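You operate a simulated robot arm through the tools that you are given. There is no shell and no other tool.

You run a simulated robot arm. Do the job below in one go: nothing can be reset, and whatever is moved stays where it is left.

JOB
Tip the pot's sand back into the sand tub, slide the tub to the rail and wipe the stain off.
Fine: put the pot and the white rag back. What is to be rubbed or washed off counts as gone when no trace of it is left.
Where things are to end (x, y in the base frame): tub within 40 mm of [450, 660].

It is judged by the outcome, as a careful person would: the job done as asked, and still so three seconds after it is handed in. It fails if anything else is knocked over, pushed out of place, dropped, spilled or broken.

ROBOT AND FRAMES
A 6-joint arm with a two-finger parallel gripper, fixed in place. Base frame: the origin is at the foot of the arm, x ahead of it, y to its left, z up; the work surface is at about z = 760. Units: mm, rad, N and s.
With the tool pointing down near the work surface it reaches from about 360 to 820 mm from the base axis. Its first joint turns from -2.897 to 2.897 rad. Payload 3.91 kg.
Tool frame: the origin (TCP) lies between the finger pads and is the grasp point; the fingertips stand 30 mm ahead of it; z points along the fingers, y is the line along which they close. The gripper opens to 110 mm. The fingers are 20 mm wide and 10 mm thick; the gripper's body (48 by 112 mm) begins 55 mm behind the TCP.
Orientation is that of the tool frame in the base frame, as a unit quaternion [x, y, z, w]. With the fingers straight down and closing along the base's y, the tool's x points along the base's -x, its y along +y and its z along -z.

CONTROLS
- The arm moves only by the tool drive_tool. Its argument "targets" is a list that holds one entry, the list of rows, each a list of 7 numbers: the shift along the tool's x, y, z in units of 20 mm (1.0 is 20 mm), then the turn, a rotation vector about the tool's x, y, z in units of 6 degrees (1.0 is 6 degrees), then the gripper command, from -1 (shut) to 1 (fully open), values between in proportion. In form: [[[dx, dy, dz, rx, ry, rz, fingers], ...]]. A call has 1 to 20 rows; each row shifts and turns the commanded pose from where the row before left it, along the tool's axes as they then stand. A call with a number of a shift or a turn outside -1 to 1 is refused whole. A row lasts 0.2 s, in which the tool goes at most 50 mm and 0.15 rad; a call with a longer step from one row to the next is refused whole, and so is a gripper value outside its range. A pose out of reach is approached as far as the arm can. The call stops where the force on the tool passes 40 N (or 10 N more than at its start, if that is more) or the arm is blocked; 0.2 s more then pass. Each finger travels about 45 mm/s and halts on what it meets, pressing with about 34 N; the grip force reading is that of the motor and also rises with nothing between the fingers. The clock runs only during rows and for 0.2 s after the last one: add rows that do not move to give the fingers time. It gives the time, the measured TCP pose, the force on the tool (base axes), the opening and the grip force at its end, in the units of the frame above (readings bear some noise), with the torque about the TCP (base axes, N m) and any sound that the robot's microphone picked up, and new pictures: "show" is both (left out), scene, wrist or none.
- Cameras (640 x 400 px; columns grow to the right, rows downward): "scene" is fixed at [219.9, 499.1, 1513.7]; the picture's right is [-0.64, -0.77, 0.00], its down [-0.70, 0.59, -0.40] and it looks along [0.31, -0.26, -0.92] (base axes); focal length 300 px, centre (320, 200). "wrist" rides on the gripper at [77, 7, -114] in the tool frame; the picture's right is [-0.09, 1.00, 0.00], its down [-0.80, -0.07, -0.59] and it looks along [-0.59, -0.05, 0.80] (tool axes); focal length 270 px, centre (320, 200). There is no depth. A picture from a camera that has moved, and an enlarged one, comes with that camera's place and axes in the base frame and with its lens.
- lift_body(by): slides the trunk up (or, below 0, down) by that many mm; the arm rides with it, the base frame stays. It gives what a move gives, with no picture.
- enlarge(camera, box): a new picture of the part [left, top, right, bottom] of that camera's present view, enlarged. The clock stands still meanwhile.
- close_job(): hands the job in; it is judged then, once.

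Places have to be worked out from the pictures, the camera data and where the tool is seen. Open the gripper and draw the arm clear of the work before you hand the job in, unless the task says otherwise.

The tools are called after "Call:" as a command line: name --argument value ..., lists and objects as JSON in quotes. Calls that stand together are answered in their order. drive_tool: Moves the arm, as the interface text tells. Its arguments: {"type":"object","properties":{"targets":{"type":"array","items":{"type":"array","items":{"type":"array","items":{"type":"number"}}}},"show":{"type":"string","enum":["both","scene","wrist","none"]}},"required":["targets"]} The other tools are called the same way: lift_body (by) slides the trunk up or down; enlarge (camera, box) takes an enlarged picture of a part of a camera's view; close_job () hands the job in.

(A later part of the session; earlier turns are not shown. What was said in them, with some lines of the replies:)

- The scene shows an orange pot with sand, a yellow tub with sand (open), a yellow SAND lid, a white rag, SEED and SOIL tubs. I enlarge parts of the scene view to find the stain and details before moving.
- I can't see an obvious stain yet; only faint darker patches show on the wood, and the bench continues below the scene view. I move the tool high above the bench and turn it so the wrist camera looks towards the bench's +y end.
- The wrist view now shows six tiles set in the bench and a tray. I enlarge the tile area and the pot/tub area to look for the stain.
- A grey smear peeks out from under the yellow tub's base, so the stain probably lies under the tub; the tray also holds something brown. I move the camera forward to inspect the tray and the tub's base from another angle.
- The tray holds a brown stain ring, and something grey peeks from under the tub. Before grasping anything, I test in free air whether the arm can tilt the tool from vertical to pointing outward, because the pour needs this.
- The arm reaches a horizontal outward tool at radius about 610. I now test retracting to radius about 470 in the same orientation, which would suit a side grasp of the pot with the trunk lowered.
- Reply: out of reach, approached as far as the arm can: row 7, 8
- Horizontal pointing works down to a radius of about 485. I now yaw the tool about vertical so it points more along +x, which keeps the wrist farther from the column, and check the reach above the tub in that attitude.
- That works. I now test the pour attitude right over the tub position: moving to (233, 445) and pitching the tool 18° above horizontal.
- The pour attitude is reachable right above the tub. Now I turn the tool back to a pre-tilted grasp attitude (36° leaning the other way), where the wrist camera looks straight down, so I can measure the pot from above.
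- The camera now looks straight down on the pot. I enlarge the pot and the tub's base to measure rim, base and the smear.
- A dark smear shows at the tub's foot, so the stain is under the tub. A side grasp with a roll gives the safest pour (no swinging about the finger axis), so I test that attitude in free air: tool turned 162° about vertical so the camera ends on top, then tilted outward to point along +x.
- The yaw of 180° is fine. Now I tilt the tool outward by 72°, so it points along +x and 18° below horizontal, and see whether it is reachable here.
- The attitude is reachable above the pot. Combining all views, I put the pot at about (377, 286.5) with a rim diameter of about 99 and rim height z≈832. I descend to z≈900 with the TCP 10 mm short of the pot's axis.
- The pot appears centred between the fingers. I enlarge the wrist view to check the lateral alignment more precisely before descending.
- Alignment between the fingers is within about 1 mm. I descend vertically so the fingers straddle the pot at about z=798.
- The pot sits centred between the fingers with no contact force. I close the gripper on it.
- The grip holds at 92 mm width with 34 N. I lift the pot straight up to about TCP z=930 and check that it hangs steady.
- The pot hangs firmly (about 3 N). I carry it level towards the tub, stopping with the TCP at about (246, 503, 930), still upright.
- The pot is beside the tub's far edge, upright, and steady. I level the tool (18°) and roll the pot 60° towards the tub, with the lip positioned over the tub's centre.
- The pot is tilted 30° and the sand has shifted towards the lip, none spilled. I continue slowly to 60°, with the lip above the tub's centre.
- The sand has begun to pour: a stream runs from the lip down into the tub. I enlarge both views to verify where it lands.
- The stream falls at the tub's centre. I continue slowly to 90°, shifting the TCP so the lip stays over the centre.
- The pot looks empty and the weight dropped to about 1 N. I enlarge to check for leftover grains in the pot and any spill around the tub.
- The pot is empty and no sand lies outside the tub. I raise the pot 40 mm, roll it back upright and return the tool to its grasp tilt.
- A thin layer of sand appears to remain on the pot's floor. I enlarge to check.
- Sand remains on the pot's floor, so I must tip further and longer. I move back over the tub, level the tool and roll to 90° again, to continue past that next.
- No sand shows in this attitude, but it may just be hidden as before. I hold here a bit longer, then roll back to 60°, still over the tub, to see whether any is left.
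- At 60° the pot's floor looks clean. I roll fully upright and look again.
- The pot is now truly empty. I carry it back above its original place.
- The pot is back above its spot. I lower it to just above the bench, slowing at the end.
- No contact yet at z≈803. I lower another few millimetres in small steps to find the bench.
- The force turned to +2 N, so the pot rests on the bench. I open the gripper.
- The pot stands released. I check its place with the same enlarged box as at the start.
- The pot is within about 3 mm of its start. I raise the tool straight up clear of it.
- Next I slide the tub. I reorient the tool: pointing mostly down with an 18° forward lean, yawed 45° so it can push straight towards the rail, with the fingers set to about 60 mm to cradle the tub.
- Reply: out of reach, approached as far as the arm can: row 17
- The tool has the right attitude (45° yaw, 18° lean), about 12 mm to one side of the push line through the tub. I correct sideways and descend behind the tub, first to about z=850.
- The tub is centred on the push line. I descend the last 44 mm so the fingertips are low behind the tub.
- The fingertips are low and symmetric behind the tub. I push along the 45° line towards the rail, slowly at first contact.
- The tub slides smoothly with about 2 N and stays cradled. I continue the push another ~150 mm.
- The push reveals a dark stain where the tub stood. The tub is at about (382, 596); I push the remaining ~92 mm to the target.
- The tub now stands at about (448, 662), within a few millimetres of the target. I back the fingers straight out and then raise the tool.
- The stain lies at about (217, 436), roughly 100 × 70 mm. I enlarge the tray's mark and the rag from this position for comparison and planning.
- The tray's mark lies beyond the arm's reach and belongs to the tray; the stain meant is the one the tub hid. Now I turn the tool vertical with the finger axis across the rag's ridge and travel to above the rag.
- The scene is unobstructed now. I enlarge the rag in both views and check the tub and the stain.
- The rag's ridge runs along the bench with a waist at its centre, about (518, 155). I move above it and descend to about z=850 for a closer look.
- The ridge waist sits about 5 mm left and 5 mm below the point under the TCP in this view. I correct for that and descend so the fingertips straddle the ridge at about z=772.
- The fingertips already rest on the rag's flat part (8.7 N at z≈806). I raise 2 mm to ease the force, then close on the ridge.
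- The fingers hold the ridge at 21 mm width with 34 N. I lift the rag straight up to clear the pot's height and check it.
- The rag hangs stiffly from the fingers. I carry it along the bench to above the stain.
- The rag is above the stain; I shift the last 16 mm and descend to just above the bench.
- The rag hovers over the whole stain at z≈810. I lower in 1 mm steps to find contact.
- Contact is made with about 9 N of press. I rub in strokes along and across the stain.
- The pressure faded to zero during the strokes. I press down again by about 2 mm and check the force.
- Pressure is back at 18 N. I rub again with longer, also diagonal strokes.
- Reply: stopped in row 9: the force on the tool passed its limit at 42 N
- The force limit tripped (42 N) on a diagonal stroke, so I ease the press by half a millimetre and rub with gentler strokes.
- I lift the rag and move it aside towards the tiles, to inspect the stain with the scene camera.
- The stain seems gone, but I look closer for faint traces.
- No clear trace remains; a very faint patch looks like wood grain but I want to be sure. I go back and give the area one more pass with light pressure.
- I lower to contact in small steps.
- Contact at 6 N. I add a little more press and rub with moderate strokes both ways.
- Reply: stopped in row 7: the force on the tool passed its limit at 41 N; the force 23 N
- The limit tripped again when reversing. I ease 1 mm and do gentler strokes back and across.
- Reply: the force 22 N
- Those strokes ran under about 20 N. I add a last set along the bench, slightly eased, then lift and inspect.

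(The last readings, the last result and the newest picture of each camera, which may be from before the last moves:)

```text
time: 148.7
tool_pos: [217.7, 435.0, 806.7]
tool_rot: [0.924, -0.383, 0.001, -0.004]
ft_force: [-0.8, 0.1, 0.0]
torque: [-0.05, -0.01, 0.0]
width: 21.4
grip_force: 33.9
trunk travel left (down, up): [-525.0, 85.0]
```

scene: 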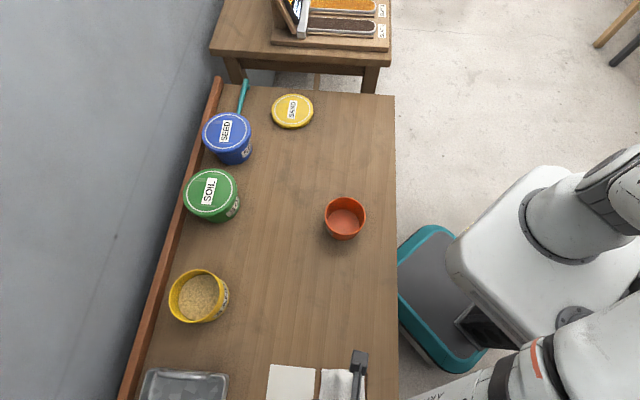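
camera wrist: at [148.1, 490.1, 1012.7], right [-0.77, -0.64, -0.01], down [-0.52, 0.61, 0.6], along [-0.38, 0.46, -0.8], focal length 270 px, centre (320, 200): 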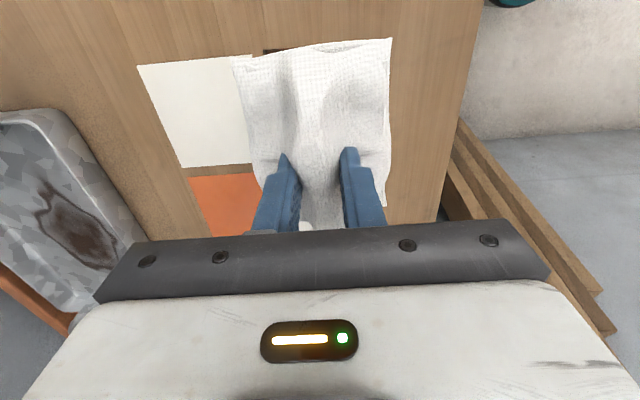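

I lift the rag and move it clear towards its home at pot-clearing height, so that the scene camera can see the wiped area.

Call:
drive_tool --targets '[[[0, 0, -0.5, 0, 0, 0, -1], [0, 0, -1, 0, 0, 0, -1], [0, 0, -1, 0, 0, 0, -1], [0, 0, -1, 0, 0, 0, -1], [0, 0, -1, 0, 0, 0, -1], [0, 0, -1, 0, 0, 0, -1], [0, 0, -0.9, 0, 0, 0, -1], [1, 0, 0, 0, 0, 0, -1], [1, 0, 0, 0, 0, 0, -1], [1, 0, 0, 0, 0, 0, -1], [1, 0, 0, 0, 0, 0, -1], [1, 0, 0, 0, 0, 0, -1], [1, 0, 0, 0, 0, 0, -1], [1, 0, 0, 0, 0, 0, -1], [1, 0, 0, 0, 0, 0, -1], [1, 0, 0, 0, 0, 0, -1], [1, 0, 0, 0, 0, 0, -1], [1, 0, 0, 0, 0, 0, -1], [0, 0, 0, 0, 0, 0, -1]]]' --show "both"

Call:
enlarge --camera "scene" --box '[280, 260, 400, 335]'

Call:
enlarge --camera "scene" --box '[296, 275, 392, 335]'

```text
time: 152.7
tool_pos: [374.3, 279.2, 933.2]
tool_rot: [0.924, -0.382, -0.001, -0.005]
ft_force: [-0.3, -0.4, 0.2]
torque: [0.01, -0.01, -0.03]
width: 21.4
grip_force: 34.5
trunk travel left (down, up): [-525.0, 85.0]
camera wrist: at [424.8, 219.1, 1048.2], right [-0.77, -0.64, -0.01], down [-0.52, 0.61, 0.6], along [-0.38, 0.46, -0.8], focal length 270 px, centre (320, 200)
```

scene: 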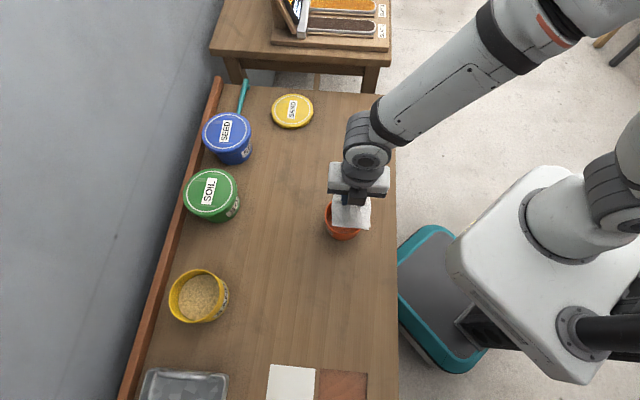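
wrist: 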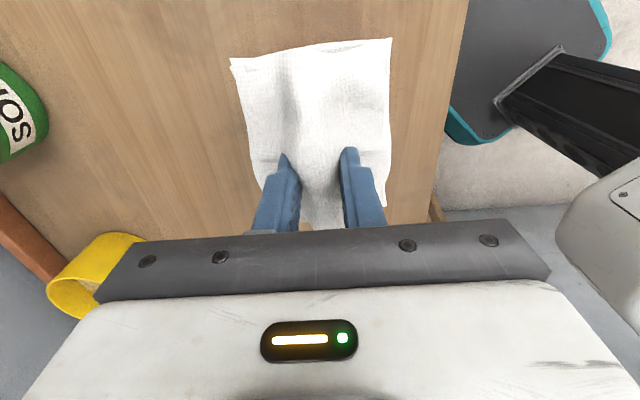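

```text
5.33 times, centred on (340, 298) of scene
camera zoom: at [219.9, 499.1, 1513.7], right [-0.64, -0.77, 0.0], down [-0.7, 0.59, -0.4], along [0.31, -0.26, -0.92], focal length 1600 px, centre (213, -320)
```

zoom: 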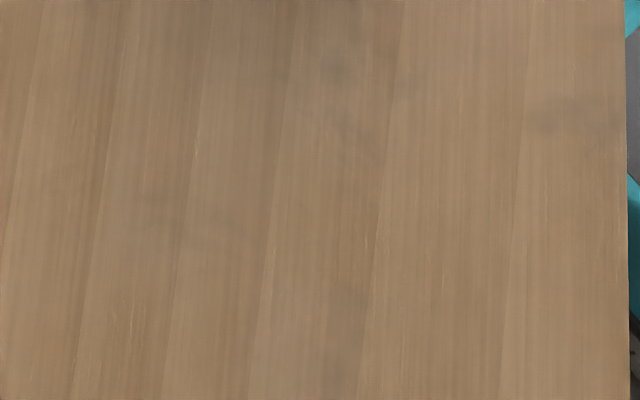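

```text
6.67 times, centred on (344, 305) of scene
camera zoom: at [219.9, 499.1, 1513.7], right [-0.64, -0.77, 0.0], down [-0.7, 0.59, -0.4], along [0.31, -0.26, -0.92], focal length 2000 px, centre (160, -500)
```

zoom: 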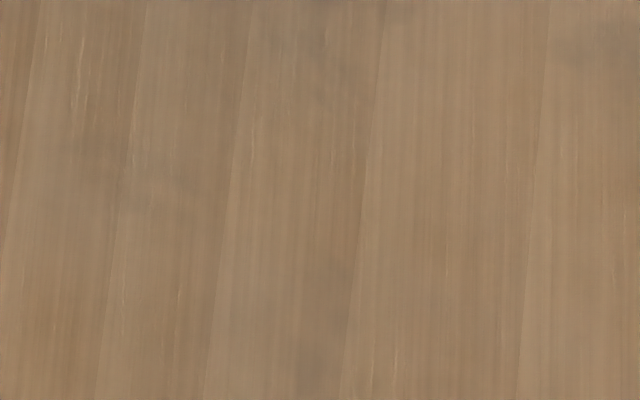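

The faint patch is unchanged by wiping and lies in the wood itself, so the stain is gone. I carry the rag back over its original place.

Call:
drive_tool --targets '[[[0.5, -0.0654, 0, 0, 0, 0, -1], [0.961, -0.0654, 0, 0, 0, 0, -1], [0.961, -0.0654, 0, 0, 0, 0, -1], [0.961, -0.0654, 0, 0, 0, 0, -1], [0.961, -0.0654, 0, 0, 0, 0, -1], [0.961, -0.0654, 0, 0, 0, 0, -1], [0.961, -0.0654, 0, 0, 0, 0, -1], [0.961, -0.0654, 0, 0, 0, 0, -1], [0.961, -0.0654, 0, 0, 0, 0, -1], [0.961, -0.0654, 0, 0, 0, 0, -1], [0, 0, 0, 0, 0, 0, -1], [0, 0, 0, 0, 0, 0, -1]]]' --show "scene"

```text
time: 155.3
tool_pos: [511.9, 159.4, 933.5]
tool_rot: [0.924, -0.382, 0.0, -0.005]
ft_force: [0.1, -0.7, 0.0]
torque: [0.0, 0.0, 0.01]
width: 21.1
grip_force: 33.7
trunk travel left (down, up): [-525.0, 85.0]
```

scene: 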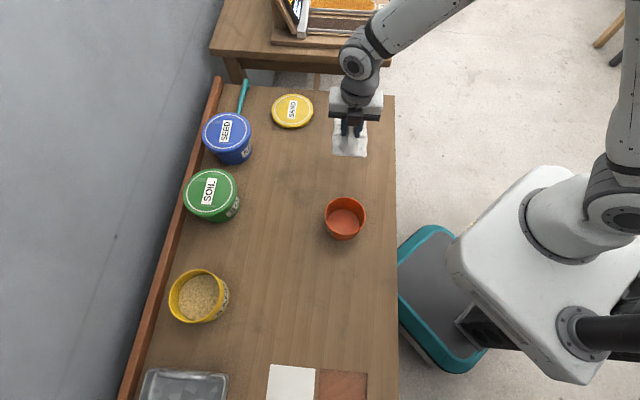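

Above the rag's home. I lower it to just above the bench.

Call:
drive_tool --targets '[[[0, 0, 0.8, 0, 0, 0, -1], [0, 0, 1, 0, 0, 0, -1], [0, 0, 1, 0, 0, 0, -1], [0, 0, 1, 0, 0, 0, -1], [0, 0, 1, 0, 0, 0, -1], [0, 0, 0.8, 0, 0, 0, -1], [0, 0, 0.35, 0, 0, 0, -1], [0, 0, 0.2, 0, 0, 0, -1], [0, 0, 0.1, 0, 0, 0, -1], [0, 0, 0, 0, 0, 0, -1]]]' --show "both"

Call:
enlarge --camera "scene" --box '[280, 120, 440, 220]'

```text
time: 157.5
tool_pos: [510.7, 160.1, 807.4]
tool_rot: [0.924, -0.383, 0.0, -0.005]
ft_force: [0.2, 0.6, 2.4]
torque: [-0.17, -0.03, -0.02]
width: 21.2
grip_force: 33.9
trunk travel left (down, up): [-525.0, 85.0]
camera wrist: at [560.5, 101.0, 921.3], right [-0.77, -0.64, -0.01], down [-0.52, 0.61, 0.6], along [-0.38, 0.46, -0.8], focal length 270 px, centre (320, 200)
```

scene: 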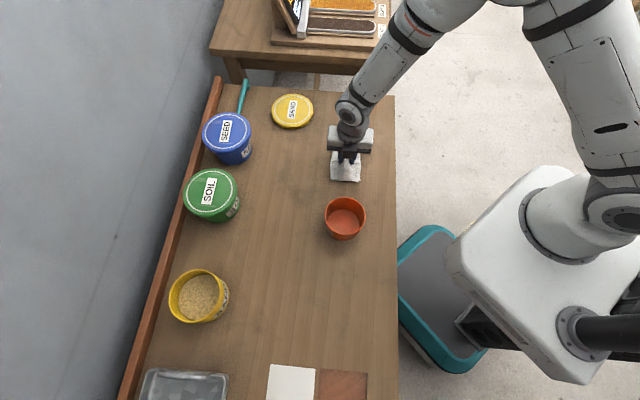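
wrist: 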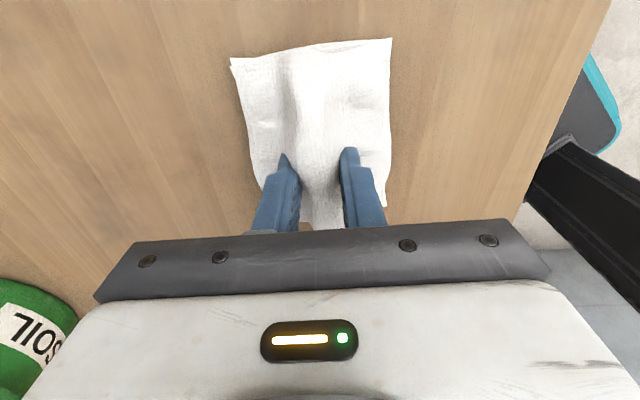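

```text
4.00 times, centred on (360, 170) of scene
camera zoom: at [219.9, 499.1, 1513.7], right [-0.64, -0.77, 0.0], down [-0.7, 0.59, -0.4], along [0.31, -0.26, -0.92], focal length 1200 px, centre (160, 320)
```

zoom: 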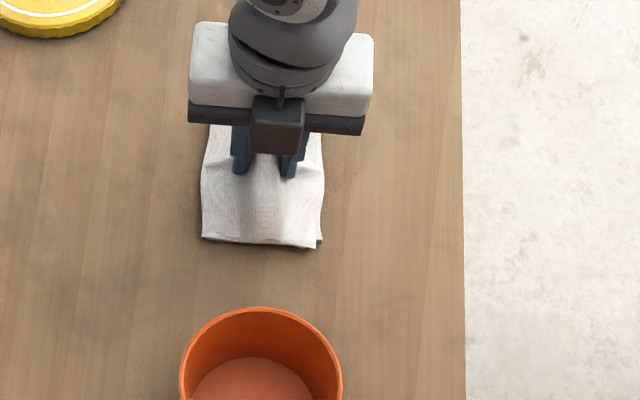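

The rag lies about 5 mm further along the bench than at the start. I raise a hair, shift 5 mm back, set it down and release.

Call:
drive_tool --targets '[[[0, 0, -0.1, 0, 0, 0, -1], [0.25, 0, 0, 0, 0, 0, -1], [0, 0, 0, 0, 0, 0, -1], [0, 0, 0.06, 0, 0, 0, -1], [0, 0, 0.04, 0, 0, 0, -1], [0, 0, 0, 0, 0, 0, -1]]]' --show "none"

```text
time: 158.9
tool_pos: [514.4, 157.3, 807.2]
tool_rot: [0.924, -0.383, -0.001, -0.004]
ft_force: [-0.6, -0.9, 0.3]
torque: [-0.01, -0.05, -0.01]
width: 21.5
grip_force: 33.6
trunk travel left (down, up): [-525.0, 85.0]
```

The rag rests on the bench. I open the fingers a little, then lift straight up off the ridge.

Call:
drive_tool --targets '[[[0, 0, 0, 0, 0, 0, -0.4], [0, 0, 0, 0, 0, 0, -0.4], [0, 0, -0.1, 0, 0, 0, -0.3], [0, 0, -0.4, 0, 0, 0, -0.2], [0, 0, -0.8, 0, 0, 0, 0], [0, 0, -1, 0, 0, 0, 0.2], [0, 0, -1, 0, 0, 0, 0.3], [0, 0, -1, 0, 0, 0, 0.3], [0, 0, -1, 0, 0, 0, 0.3], [0, 0, -1, 0, 0, 0, 0.3], [0, 0, -1, 0, 0, 0, 0.3], [0, 0, -1, 0, 0, 0, 0.3], [0, 0, 0, 0, 0, 0, 0.3]]]' --show "both"

Call:
enlarge --camera "scene" --box '[280, 120, 440, 220]'

```text
time: 161.7
tool_pos: [513.6, 155.4, 973.1]
tool_rot: [0.924, -0.383, 0.0, -0.005]
ft_force: [-0.1, 0.9, -0.2]
torque: [-0.04, -0.02, 0.01]
width: 71.4
grip_force: 0.0
trunk travel left (down, up): [-525.0, 85.0]
camera wrist: at [564.1, 95.3, 1087.9], right [-0.77, -0.64, -0.01], down [-0.52, 0.61, 0.6], along [-0.38, 0.46, -0.8], focal length 270 px, centre (320, 200)
```

scene: 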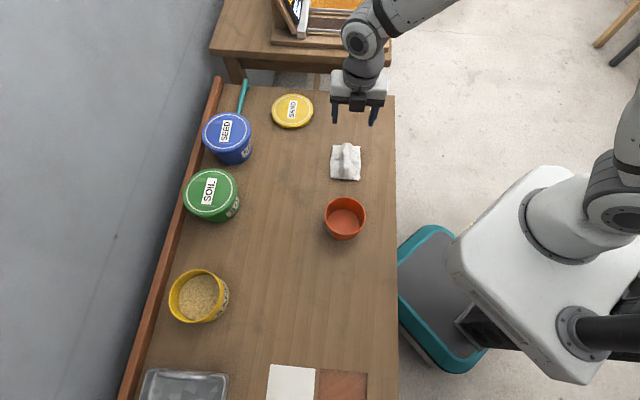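
wrist: 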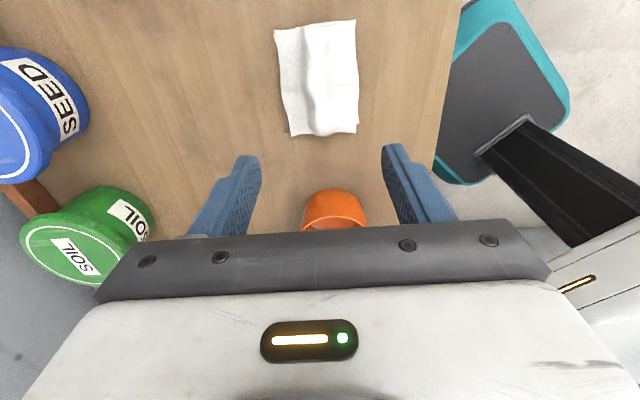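

```text
4.00 times, centred on (360, 170) of scene
camera zoom: at [219.9, 499.1, 1513.7], right [-0.64, -0.77, 0.0], down [-0.7, 0.59, -0.4], along [0.31, -0.26, -0.92], focal length 1200 px, centre (160, 320)
```

zoom: 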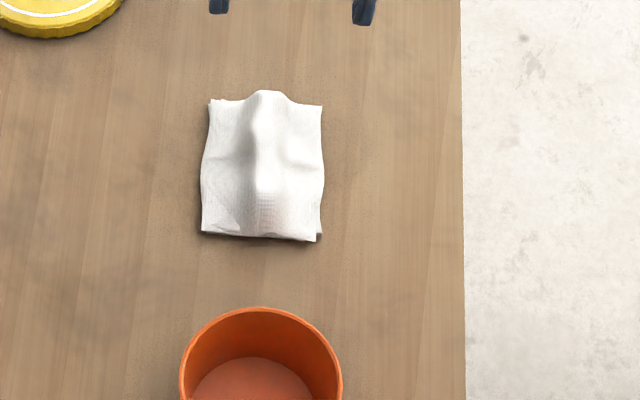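

The rag and pot are back in place. For certainty I look at the wiped spot from close with the wrist camera, staying high above the pot.

Call:
drive_tool --targets '[[[-1, 0, 0, 0, 0, 0, 0.5], [-1, 0, 0, 0, 0, 0, 0.7], [-1, 0, 0, 0, 0, 0, 1], [-1, 0, 0, 0, 0, 0, 1], [-1, 0, 0, 0, 0, 0, 1], [-1, 0, 0, 0, 0, 0, 1], [-1, 0, 0, 0, 0, 0, 1], [-1, 0, 0, 0, 0, 0, 1], [-1, 0, 0, 0, 0, 0, 1], [-1, 0, 0, 0, 0, 0, 1], [-1, 0, 0, 0, 0, 0, 1], [-1, 0, 0, 0, 0, 0, 1], [-1, 0, 0, 0, 0, 0, 1], [-1, 0, 0, 0, 0, 0, 1], [-1, 0, 0, 0, 0, 0, 1], [-1, 0, 0, 0, 0, 0, 1], [-1, 0, 0, 0, 0, 0, 1], [-1, 0, 0, 0, 0, 0, 1], [-1, 0, 0, 0, 0, 0, 1], [0, 0, 0, 0, 0, 0, 1]]]' --show "both"

Call:
enlarge --camera "wrist" --box '[200, 0, 456, 160]'

```text
time: 165.9
tool_pos: [245.9, 423.2, 974.6]
tool_rot: [0.924, -0.383, 0.0, -0.004]
ft_force: [0.0, 0.1, -1.2]
torque: [-0.01, 0.02, 0.01]
width: 110.0
grip_force: 0.0
trunk travel left (down, up): [-525.0, 85.0]
camera wrist: at [296.7, 364.0, 1089.6], right [-0.77, -0.64, -0.01], down [-0.52, 0.61, 0.6], along [-0.38, 0.46, -0.8], focal length 270 px, centre (320, 200)
```

scene: 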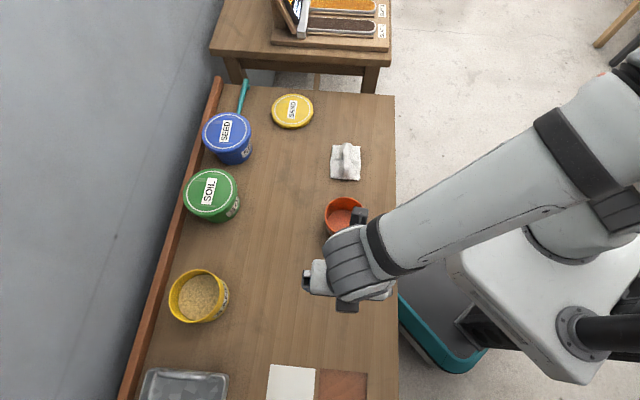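
wrist: 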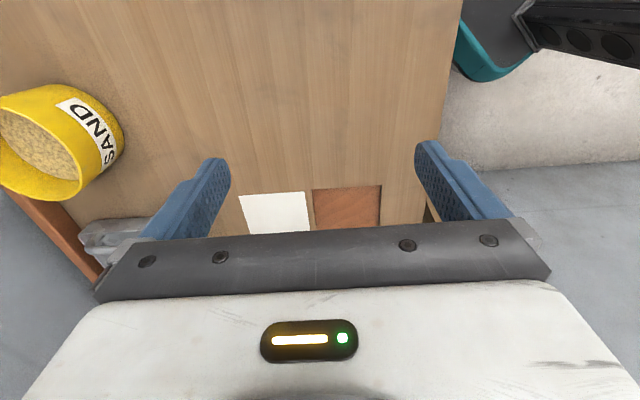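

```text
2.50 times, centred on (328, 80) of wrist
camera zoom: at [296.7, 364.0, 1089.6], right [-0.77, -0.64, -0.01], down [-0.52, 0.61, 0.6], along [-0.38, 0.46, -0.8], focal length 676 px, centre (300, 500)
```

zoom: 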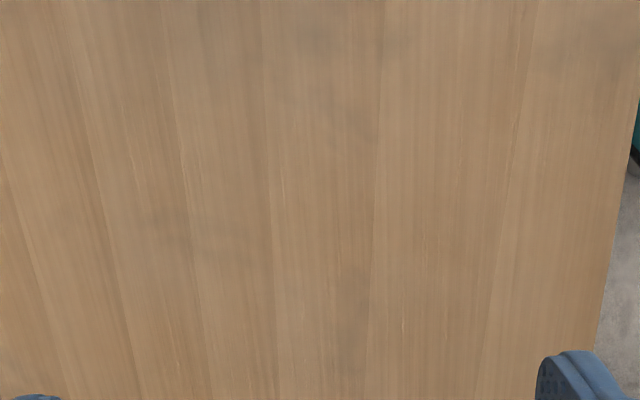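

The wood is clean. I raise the arm well clear of the bench and take a last look before handing in.

Call:
drive_tool --targets '[[[0, 0, -1, 0, 0, 0, 1], [0, 0, -1, 0, 0, 0, 1], [0, 0, -1, 0, 0, 0, 1], [0, 0, -1, 0, 0, 0, 1], [0, 0, -1, 0, 0, 0, 1], [0, 0, -1, 0, 0, 0, 1], [0, 0, -1, 0, 0, 0, 1], [0, 0, -1, 0, 0, 0, 1], [0, 0, -1, 0, 0, 0, 1], [0, 0, -1, 0, 0, 0, 1], [0.7, 0.7, 0, 0, 0, 0, 1], [0.7, 0.7, 0, 0, 0, 0, 1], [0.7, 0.7, 0, 0, 0, 0, 1], [0.7, 0.7, 0, 0, 0, 0, 1], [0.7, 0.7, 0, 0, 0, 0, 1], [0, 0, 0, 0, 0, 0, 1], [0, 0, 0, 0, 0, 0, 1], [0, 0, 0, 0, 0, 0, 1]]]' --show "both"

Call:
enlarge --camera "scene" --box '[140, 240, 300, 340]'

```text
time: 169.7
tool_pos: [244.6, 322.1, 1172.9]
tool_rot: [0.924, -0.382, 0.0, -0.005]
ft_force: [0.2, -0.3, -0.2]
torque: [0.02, 0.0, -0.01]
width: 110.2
grip_force: 0.0
trunk travel left (down, up): [-525.0, 85.0]
camera wrist: at [294.3, 262.3, 1286.9], right [-0.77, -0.64, -0.01], down [-0.52, 0.61, 0.6], along [-0.38, 0.46, -0.8], focal length 270 px, centre (320, 200)
```

scene: 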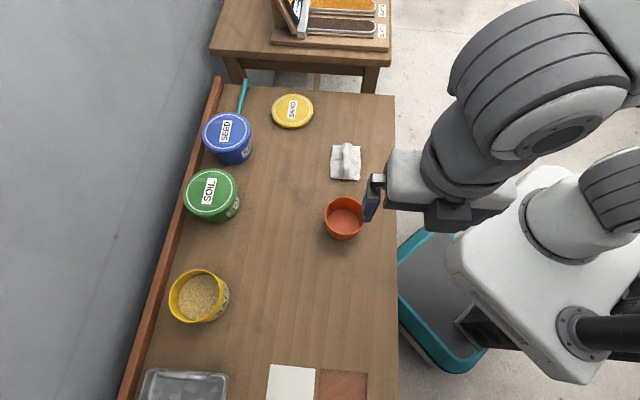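
wrist: 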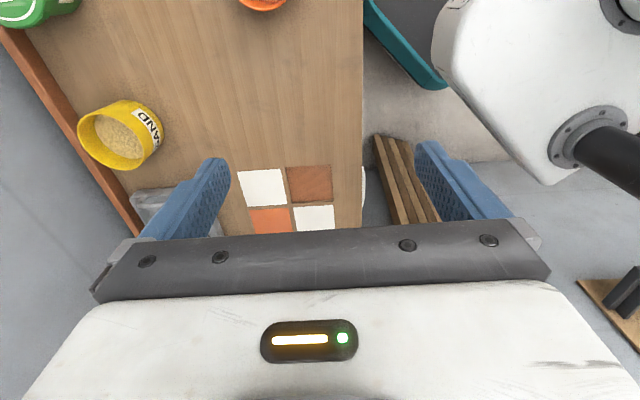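

```text
4.00 times, centred on (220, 290) of scene
camera zoom: at [219.9, 499.1, 1513.7], right [-0.64, -0.77, 0.0], down [-0.7, 0.59, -0.4], along [0.31, -0.26, -0.92], focal length 1200 px, centre (720, -160)
```

zoom: 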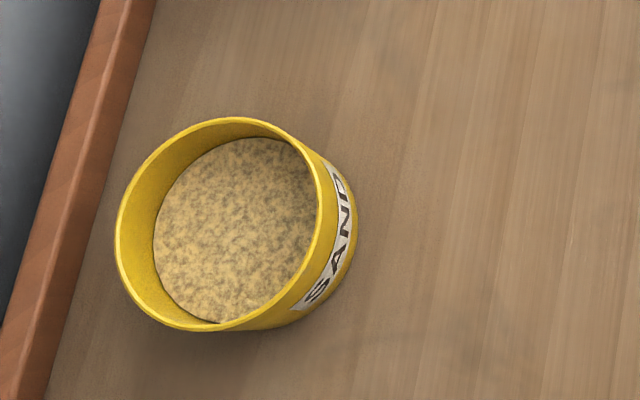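

Everything checks out: the sand is back in the tub, and the tub stands upright at about (445, 660). The stain is gone, the empty pot and the white rag are back in place, and the gripper is open and clear. I hand the job in.

Call:
close_job

```text
The job is handed in.
```

The job is finished and handed in.

- **Sand:** All of the pot's sand is in the tub. The first tip left a thin layer in the pot, so I tipped it further a second time. It came up empty, and I saw no sand spilled.
- **Tub:** It stands upright by the rail at about [445, 660], roughly 5 mm from the target.
- **Stain:** It was under the tub's old spot, at about [217, 436]. I wiped it in several passes, and close views now show only wood grain there.
- **Pot and rag:** Both are back within a few millimetres of where they started.

The metal tray by the rail also has a brown mark. I took that as part of the tray and left it: it is beyond the arm's reach, and the stain that showed when the tub moved seemed to be the one you meant.
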